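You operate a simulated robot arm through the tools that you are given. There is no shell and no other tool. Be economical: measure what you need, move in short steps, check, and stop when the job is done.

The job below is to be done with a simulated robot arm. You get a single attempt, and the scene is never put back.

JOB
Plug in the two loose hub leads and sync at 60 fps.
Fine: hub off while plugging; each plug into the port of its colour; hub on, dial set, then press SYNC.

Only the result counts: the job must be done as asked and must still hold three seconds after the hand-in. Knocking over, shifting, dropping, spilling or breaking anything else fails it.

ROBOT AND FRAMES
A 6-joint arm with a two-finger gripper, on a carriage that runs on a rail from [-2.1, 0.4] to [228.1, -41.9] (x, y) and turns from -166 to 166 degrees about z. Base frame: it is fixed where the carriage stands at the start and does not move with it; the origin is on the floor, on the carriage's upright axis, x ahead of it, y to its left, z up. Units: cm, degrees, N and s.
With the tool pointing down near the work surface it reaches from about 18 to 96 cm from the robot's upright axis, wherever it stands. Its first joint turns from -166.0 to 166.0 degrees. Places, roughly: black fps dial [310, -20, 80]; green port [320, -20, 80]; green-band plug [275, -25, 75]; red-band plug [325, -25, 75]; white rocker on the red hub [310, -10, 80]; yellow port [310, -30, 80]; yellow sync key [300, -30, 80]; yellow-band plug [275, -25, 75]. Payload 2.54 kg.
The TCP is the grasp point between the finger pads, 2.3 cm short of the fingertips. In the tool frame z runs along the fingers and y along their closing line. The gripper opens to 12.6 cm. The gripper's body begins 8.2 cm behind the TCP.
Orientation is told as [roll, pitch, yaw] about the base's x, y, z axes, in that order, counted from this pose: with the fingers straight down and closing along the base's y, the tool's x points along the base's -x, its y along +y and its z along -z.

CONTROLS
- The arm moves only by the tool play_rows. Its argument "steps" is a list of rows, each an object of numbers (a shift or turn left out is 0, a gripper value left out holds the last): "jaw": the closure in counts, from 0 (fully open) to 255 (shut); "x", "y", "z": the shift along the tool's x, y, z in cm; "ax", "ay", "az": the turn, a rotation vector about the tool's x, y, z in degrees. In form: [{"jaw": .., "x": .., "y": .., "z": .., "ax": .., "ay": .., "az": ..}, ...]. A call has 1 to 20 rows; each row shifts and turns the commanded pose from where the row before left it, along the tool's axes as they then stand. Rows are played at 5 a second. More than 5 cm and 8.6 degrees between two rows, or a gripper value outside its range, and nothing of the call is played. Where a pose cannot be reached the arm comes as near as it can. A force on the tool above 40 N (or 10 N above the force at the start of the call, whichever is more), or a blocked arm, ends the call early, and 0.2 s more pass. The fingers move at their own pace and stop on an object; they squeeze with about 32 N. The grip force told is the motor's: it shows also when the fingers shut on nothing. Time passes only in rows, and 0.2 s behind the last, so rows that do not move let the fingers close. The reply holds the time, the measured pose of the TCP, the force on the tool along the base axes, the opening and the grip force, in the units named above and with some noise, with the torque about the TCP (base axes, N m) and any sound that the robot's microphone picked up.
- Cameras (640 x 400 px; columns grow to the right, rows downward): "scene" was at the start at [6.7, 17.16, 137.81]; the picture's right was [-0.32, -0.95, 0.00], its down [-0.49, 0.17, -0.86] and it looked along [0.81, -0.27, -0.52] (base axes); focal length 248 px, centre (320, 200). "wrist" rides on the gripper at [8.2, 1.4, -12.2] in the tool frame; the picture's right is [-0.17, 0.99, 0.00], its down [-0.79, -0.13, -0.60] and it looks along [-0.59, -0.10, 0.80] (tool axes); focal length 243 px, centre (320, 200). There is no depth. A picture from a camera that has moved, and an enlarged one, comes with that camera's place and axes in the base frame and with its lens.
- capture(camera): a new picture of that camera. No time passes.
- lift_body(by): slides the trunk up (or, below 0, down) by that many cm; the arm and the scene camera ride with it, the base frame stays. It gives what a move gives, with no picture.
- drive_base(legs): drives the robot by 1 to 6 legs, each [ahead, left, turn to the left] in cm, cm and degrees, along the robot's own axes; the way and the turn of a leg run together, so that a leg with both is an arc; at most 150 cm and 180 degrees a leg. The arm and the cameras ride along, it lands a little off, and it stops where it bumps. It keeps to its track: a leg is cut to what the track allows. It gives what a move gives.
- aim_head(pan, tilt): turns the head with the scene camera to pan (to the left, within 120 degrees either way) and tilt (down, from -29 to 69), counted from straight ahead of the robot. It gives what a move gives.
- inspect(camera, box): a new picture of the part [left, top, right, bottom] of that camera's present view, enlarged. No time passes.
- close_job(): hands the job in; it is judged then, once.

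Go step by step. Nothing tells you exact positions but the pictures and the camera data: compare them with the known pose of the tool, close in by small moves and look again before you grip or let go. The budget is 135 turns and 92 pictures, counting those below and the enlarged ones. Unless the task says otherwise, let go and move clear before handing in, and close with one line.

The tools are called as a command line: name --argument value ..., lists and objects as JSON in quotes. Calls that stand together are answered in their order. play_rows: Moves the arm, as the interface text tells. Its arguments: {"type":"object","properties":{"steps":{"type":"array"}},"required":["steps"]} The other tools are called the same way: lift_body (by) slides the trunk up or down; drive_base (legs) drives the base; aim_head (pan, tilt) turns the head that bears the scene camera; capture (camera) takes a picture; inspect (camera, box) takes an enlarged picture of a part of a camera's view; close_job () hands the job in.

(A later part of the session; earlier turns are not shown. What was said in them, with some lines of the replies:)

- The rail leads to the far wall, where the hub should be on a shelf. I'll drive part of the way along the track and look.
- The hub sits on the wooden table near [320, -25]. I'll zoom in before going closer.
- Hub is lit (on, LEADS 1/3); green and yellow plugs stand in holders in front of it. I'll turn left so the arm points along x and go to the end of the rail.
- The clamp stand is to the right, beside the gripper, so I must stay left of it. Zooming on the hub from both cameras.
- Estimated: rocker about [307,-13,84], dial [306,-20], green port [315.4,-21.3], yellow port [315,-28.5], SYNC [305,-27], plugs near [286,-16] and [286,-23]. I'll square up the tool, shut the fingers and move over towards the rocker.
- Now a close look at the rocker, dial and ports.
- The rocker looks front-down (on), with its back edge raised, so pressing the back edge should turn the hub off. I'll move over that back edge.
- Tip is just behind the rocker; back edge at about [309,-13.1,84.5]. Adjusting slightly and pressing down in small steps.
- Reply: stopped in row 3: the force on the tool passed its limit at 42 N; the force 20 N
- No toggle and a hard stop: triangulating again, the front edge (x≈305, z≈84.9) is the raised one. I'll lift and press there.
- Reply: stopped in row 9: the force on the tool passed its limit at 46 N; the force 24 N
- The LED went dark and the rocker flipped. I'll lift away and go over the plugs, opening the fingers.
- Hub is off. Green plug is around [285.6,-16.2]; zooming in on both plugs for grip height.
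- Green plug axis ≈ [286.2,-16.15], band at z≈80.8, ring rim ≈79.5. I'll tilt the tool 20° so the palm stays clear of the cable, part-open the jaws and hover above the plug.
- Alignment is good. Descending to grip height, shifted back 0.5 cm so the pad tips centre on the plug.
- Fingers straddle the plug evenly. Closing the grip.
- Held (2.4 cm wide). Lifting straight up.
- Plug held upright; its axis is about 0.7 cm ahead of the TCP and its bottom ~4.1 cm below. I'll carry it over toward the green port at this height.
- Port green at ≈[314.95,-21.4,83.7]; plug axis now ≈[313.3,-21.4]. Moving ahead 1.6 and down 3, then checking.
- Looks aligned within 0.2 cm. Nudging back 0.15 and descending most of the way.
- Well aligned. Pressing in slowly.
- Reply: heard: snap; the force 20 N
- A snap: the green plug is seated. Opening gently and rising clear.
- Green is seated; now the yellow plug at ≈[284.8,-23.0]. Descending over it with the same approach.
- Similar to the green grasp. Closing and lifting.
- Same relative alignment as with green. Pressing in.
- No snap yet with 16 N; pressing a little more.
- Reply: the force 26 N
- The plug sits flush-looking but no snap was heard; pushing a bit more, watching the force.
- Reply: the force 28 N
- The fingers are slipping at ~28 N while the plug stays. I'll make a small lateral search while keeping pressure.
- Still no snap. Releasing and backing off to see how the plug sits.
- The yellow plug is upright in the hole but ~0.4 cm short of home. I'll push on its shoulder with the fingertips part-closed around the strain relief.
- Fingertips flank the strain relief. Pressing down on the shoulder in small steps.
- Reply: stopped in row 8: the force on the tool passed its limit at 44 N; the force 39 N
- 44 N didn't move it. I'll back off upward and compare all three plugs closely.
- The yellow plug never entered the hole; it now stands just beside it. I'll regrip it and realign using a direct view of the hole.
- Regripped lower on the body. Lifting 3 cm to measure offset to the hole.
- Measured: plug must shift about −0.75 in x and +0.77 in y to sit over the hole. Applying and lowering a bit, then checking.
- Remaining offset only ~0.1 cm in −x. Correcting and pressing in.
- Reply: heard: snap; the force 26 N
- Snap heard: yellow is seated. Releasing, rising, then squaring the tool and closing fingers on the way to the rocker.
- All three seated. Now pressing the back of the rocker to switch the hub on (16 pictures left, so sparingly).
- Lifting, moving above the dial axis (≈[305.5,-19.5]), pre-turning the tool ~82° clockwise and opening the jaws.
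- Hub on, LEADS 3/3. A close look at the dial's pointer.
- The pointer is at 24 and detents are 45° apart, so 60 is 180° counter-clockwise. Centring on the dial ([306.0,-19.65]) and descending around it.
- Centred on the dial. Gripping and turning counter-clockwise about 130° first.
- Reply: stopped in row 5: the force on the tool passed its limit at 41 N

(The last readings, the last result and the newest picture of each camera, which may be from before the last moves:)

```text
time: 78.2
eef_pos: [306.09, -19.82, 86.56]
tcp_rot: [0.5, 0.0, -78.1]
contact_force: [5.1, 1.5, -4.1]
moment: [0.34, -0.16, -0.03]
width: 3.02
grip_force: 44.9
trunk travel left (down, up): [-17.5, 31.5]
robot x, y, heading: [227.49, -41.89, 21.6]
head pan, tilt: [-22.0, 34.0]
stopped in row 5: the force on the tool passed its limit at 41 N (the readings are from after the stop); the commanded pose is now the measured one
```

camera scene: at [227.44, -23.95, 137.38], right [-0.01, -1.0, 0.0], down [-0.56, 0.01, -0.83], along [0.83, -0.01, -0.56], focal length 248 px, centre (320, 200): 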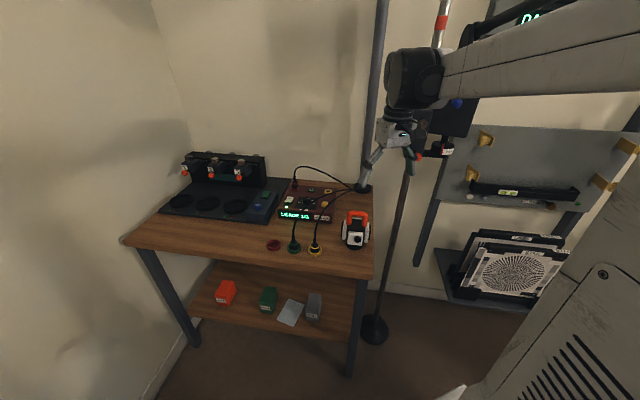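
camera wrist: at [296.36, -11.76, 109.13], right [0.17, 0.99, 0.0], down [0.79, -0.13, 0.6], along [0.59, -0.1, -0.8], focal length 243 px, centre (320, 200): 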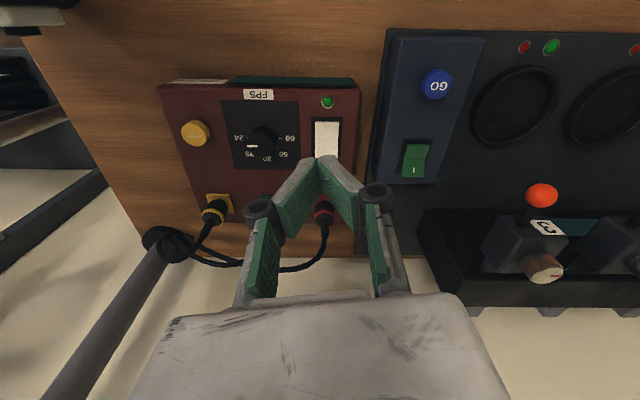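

Stopped on force; now the commanded pose is relaxed. Continuing in small turns.

play_rows --steps '[{"az": -4}, {"az": -4}, {"az": -4}, {"az": -4}, {"az": -4}]'

```text
time: 79.3
eef_pos: [306.15, -19.81, 86.6]
tcp_rot: [0.4, -0.1, -58.0]
contact_force: [21.0, 1.9, 1.4]
moment: [0.78, -0.06, 0.01]
width: 3.05
grip_force: 45.0
trunk travel left (down, up): [-17.5, 31.5]
robot x, y, heading: [227.81, -41.85, 21.2]
head pan, tilt: [-22.0, 34.0]
```

play_rows --steps '[{"x": -0.06, "y": 0.1}, {"az": -5}, {"az": -5}, {"az": -5}]'

inspect --camera "wrist" --box '[260, 120, 400, 220]'

```text
time: 80.3
eef_pos: [306.27, -19.82, 86.59]
tcp_rot: [0.3, -0.1, -43.0]
contact_force: [14.1, 5.0, -4.5]
moment: [0.92, 0.64, 0.04]
width: 3.05
grip_force: 45.1
trunk travel left (down, up): [-17.5, 31.5]
robot x, y, heading: [227.34, -41.74, 21.4]
head pan, tilt: [-22.0, 34.0]
```

```text
4.00 times, centred on (330, 170) of wrist
camera zoom: at [300.98, -13.22, 98.75], right [0.79, 0.61, 0.01], down [0.48, -0.64, 0.6], along [0.37, -0.47, -0.8], focal length 970 px, centre (280, 320)
```

zoom: 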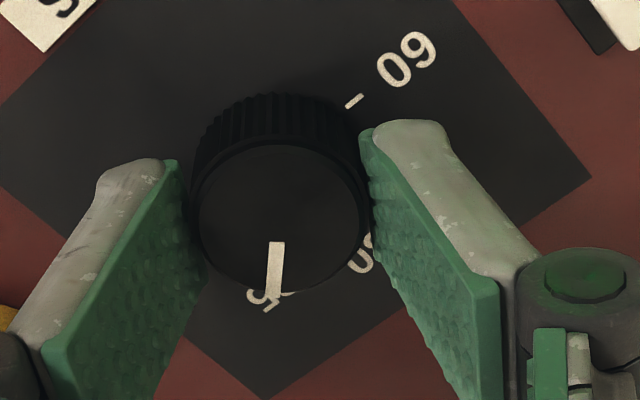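

The dial turns with the grip (now at 25). Continuing.

play_rows --steps '[{"az": -5}, {"az": -5}, {"az": -5}, {"az": -5}, {"az": -5}, {"az": -5}, {"az": -5}, {"az": -5}, {"az": -5}]'

```text
time: 82.5
eef_pos: [306.26, -19.67, 86.59]
tcp_rot: [0.3, -0.5, 2.1]
contact_force: [5.2, 4.2, -3.7]
moment: [0.26, 0.1, 0.01]
width: 3.04
grip_force: 45.1
trunk travel left (down, up): [-17.5, 31.5]
robot x, y, heading: [228.02, -41.76, 21.2]
head pan, tilt: [-22.0, 34.0]
stopped in row 9: the force on the tool passed its limit at 40 N (the readings are from after the stop); the commanded pose is now the measured one
```

play_rows --steps '[{"az": -5}, {"az": -5}, {"az": -5}, {"az": -5}, {"az": -5}, {"az": -5}, {"az": -5}, {"az": -5}, {"az": -5}]'

```text
time: 84.5
eef_pos: [306.1, -19.44, 86.53]
tcp_rot: [-0.2, -0.5, 47.2]
contact_force: [1.5, 15.8, -11.9]
moment: [1.13, -0.56, -0.02]
width: 3.04
grip_force: 44.5
trunk travel left (down, up): [-17.5, 31.5]
robot x, y, heading: [227.93, -41.91, 21.7]
head pan, tilt: [-22.0, 34.0]
```

play_rows --steps '[{"x": -0.07, "y": 0.07}, {"az": -5}, {"az": -5}, {"az": -5}, {"az": -5}, {"az": -5}, {"az": -5}, {"az": -5}, {"az": -5}, {}]'

inspect --camera "wrist" --box '[260, 120, 400, 220]'

```text
time: 86.7
eef_pos: [306.17, -19.5, 86.54]
tcp_rot: [-0.4, -0.2, 87.3]
contact_force: [-13.3, 15.2, -13.7]
moment: [1.18, 0.23, -0.02]
width: 3.04
grip_force: 45.3
trunk travel left (down, up): [-17.5, 31.5]
robot x, y, heading: [227.29, -41.84, 21.4]
head pan, tilt: [-22.0, 34.0]
```

```text
4.00 times, centred on (330, 170) of wrist
camera zoom: at [304.13, -27.72, 98.73], right [-0.98, 0.21, -0.01], down [0.17, 0.78, 0.6], along [0.13, 0.59, -0.8], focal length 970 px, centre (280, 320)
```

zoom: 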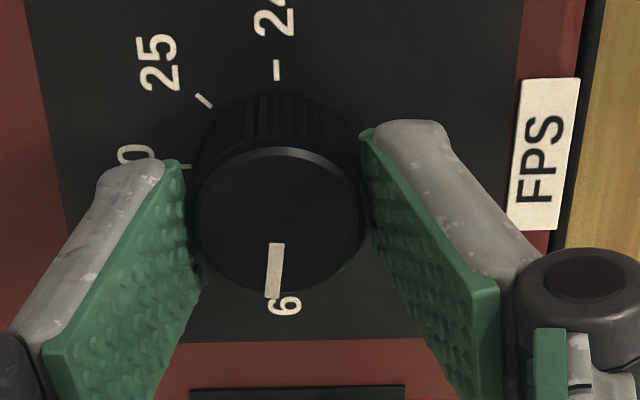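

Pointer is just a few degrees short of 60. Turning 5° more, then releasing and looking.

play_rows --steps '[{"az": -3}, {"az": -2.5}, {}, {"jaw": 165}, {}, {"z": -1}, {"z": -3}, {"z": -4}, {}]'

inspect --camera "wrist" --box '[260, 70, 400, 170]'

inspect --camera "scene" --box '[276, 175, 348, 220]'

```text
time: 88.7
eef_pos: [306.06, -19.58, 94.81]
tcp_rot: [-0.5, -0.1, 92.6]
contact_force: [0.2, -0.1, 1.1]
moment: [0.02, 0.0, 0.02]
width: 4.45
grip_force: 0.1
trunk travel left (down, up): [-17.5, 31.5]
robot x, y, heading: [227.57, -41.51, 21.4]
head pan, tilt: [-22.0, 34.0]
```

```text
4.00 times, centred on (330, 120) of wrist
camera zoom: at [304.99, -27.94, 106.95], right [-0.99, 0.12, -0.01], down [0.09, 0.79, 0.6], along [0.08, 0.6, -0.8], focal length 970 px, centre (280, 520)
```

zoom: 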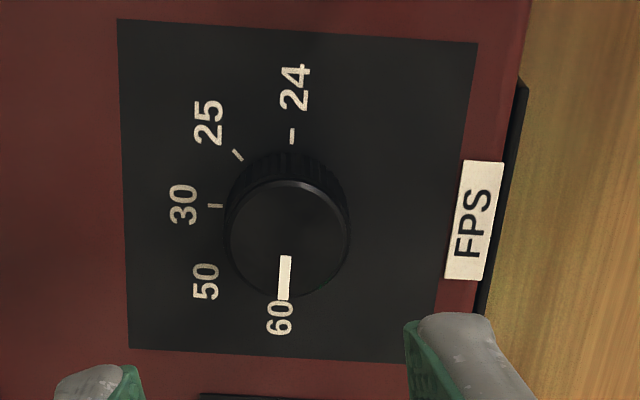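

```text
8.89 times, centred on (312, 198) of scene
camera zoom: at [227.5, -23.98, 137.38], right [-0.01, -1.0, 0.0], down [-0.56, 0.01, -0.83], along [0.83, -0.01, -0.56], focal length 2203 px, centre (391, 222)
```

zoom: 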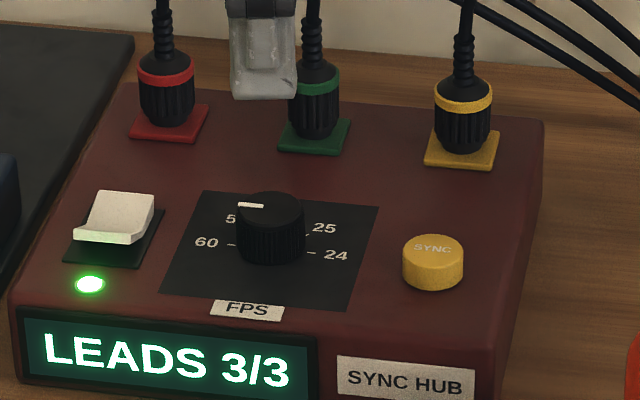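

Dial reads 60. Now shutting the fingers and moving over the SYNC key (≈[303.8,-26.2]).

play_rows --steps '[{"jaw": 255, "x": 3.25, "y": 1.27}, {"x": 3.25, "y": 1.27}, {"z": 4}, {"z": 1.8}, {}]'

inspect --camera "scene" --box '[276, 175, 348, 220]'

inspect --camera "wrist" --box '[240, 110, 400, 210]'

```text
time: 89.9
eef_pos: [303.97, -26.19, 88.76]
tcp_rot: [-0.5, -0.1, 92.5]
contact_force: [0.4, 1.0, -0.3]
moment: [0.0, 0.02, -0.01]
width: 0.01
grip_force: 28.9
trunk travel left (down, up): [-17.5, 31.5]
robot x, y, heading: [227.84, -41.99, 21.2]
head pan, tilt: [-22.0, 34.0]
```

```text
8.89 times, centred on (312, 198) of scene
camera zoom: at [227.54, -23.96, 137.38], right [-0.01, -1.0, 0.0], down [-0.56, 0.01, -0.83], along [0.83, -0.01, -0.56], focal length 2203 px, centre (391, 222)
```

zoom: 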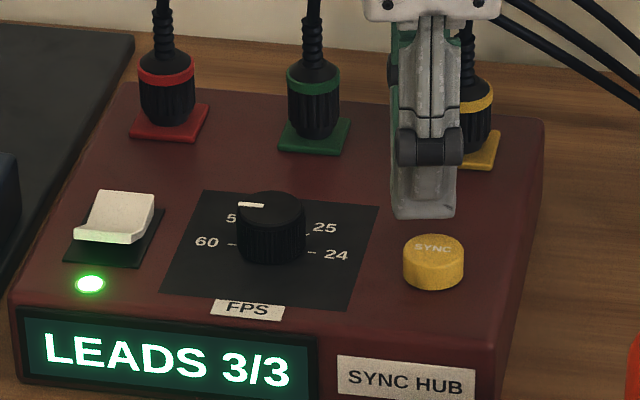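

```text
4.00 times, centred on (320, 160) of wrist
camera zoom: at [302.78, -34.46, 100.92], right [-0.99, 0.12, -0.01], down [0.09, 0.79, 0.6], along [0.08, 0.6, -0.8], focal length 970 px, centre (320, 360)
```

zoom: 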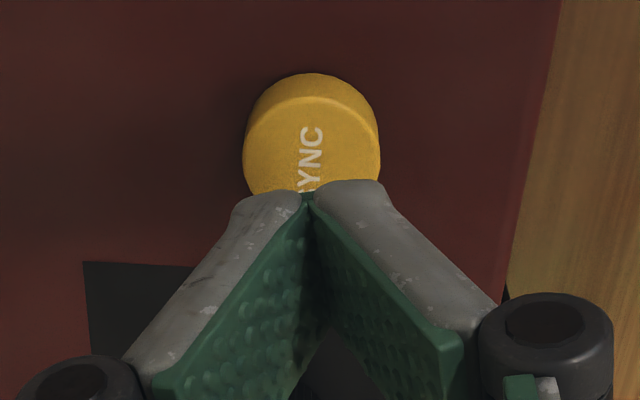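

Key centre is ~0.6 cm further toward −y. Shifting, then a single press.

play_rows --steps '[{"x": 0.6}, {"z": 0.6}, {"z": 0.4}, {"z": 0.3}, {"z": 0.2}, {"z": 0.2}, {"z": 0.2}]'

```text
time: 91.5
eef_pos: [303.78, -26.8, 86.81]
tcp_rot: [-0.4, -0.1, 92.6]
contact_force: [-0.4, -0.1, 0.5]
moment: [-0.03, 0.01, 0.01]
width: 0.0
grip_force: 28.2
trunk travel left (down, up): [-17.5, 31.5]
robot x, y, heading: [227.54, -41.86, 21.3]
head pan, tilt: [-22.0, 34.0]
```

play_rows --steps '[{"z": 0.2}, {"z": 0.2}, {"z": 0.15}, {"z": 0.15}, {"z": 0.15}]'

inspect --camera "scene" --box '[276, 175, 348, 220]'

```text
time: 92.7
eef_pos: [303.96, -26.8, 85.96]
tcp_rot: [-0.6, -0.2, 92.5]
contact_force: [0.3, -0.2, 1.4]
moment: [0.0, 0.01, 0.02]
width: 0.6
grip_force: 28.7
trunk travel left (down, up): [-17.5, 31.5]
robot x, y, heading: [227.71, -41.57, 21.5]
head pan, tilt: [-22.0, 34.0]
heard: click
```

```text
8.89 times, centred on (312, 198) of scene
camera zoom: at [227.51, -23.97, 137.38], right [-0.01, -1.0, 0.0], down [-0.56, 0.01, -0.83], along [0.83, -0.01, -0.56], focal length 2203 px, centre (391, 222)
```

zoom: 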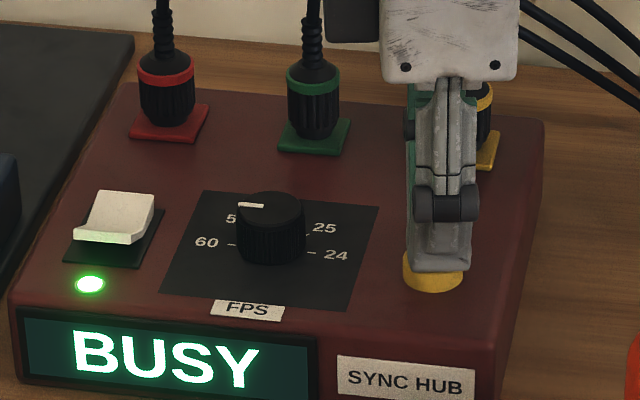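

A click, and the display shows BUSY. Lifting off and waiting for the sync to finish.

play_rows --steps '[{"z": -1}, {"z": -4}, {"z": -4}, {}, {}, {}, {}, {}, {}, {}, {}, {}, {}, {}, {}]'

inspect --camera "scene" --box '[266, 165, 358, 222]'

```text
time: 95.9
eef_pos: [304.13, -26.88, 94.99]
tcp_rot: [-0.5, -0.2, 92.6]
contact_force: [0.1, 0.0, -0.4]
moment: [0.01, 0.01, 0.02]
width: 0.0
grip_force: 28.3
trunk travel left (down, up): [-17.5, 31.5]
robot x, y, heading: [227.72, -41.46, 21.7]
head pan, tilt: [-22.0, 34.0]
```

```text
6.96 times, centred on (312, 194) of scene
camera zoom: at [227.52, -23.97, 137.38], right [-0.01, -1.0, 0.0], down [-0.56, 0.01, -0.83], along [0.83, -0.01, -0.56], focal length 1724 px, centre (376, 245)
```

zoom: 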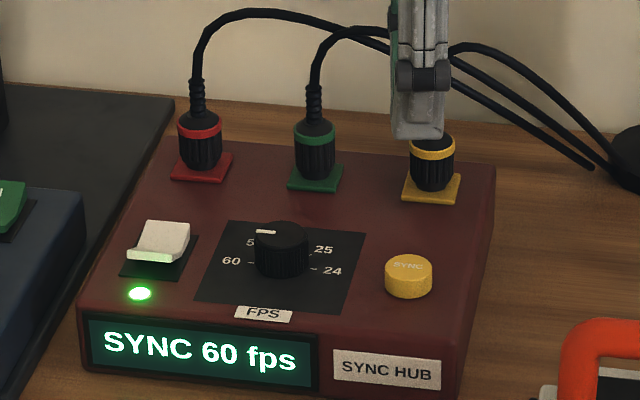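

The display reads "SYNC 60 fps" with all leads seated. Rising clear and handing in.

play_rows --steps '[{"z": -4}, {"z": -4}, {}]'

close_job

```text
time: 96.7
eef_pos: [303.74, -26.72, 103.15]
tcp_rot: [-0.6, -0.2, 92.6]
contact_force: [0.2, 0.3, -0.8]
moment: [0.02, 0.0, 0.01]
width: 0.0
grip_force: 28.7
trunk travel left (down, up): [-17.5, 31.5]
robot x, y, heading: [227.53, -41.54, 21.4]
head pan, tilt: [-22.0, 34.0]
```

```text
The job is handed in.
```

The green and yellow leads are plugged into the ports of their colours, the hub is on with the dial at 60, and its display read "SYNC 60 fps" before I handed the job in.
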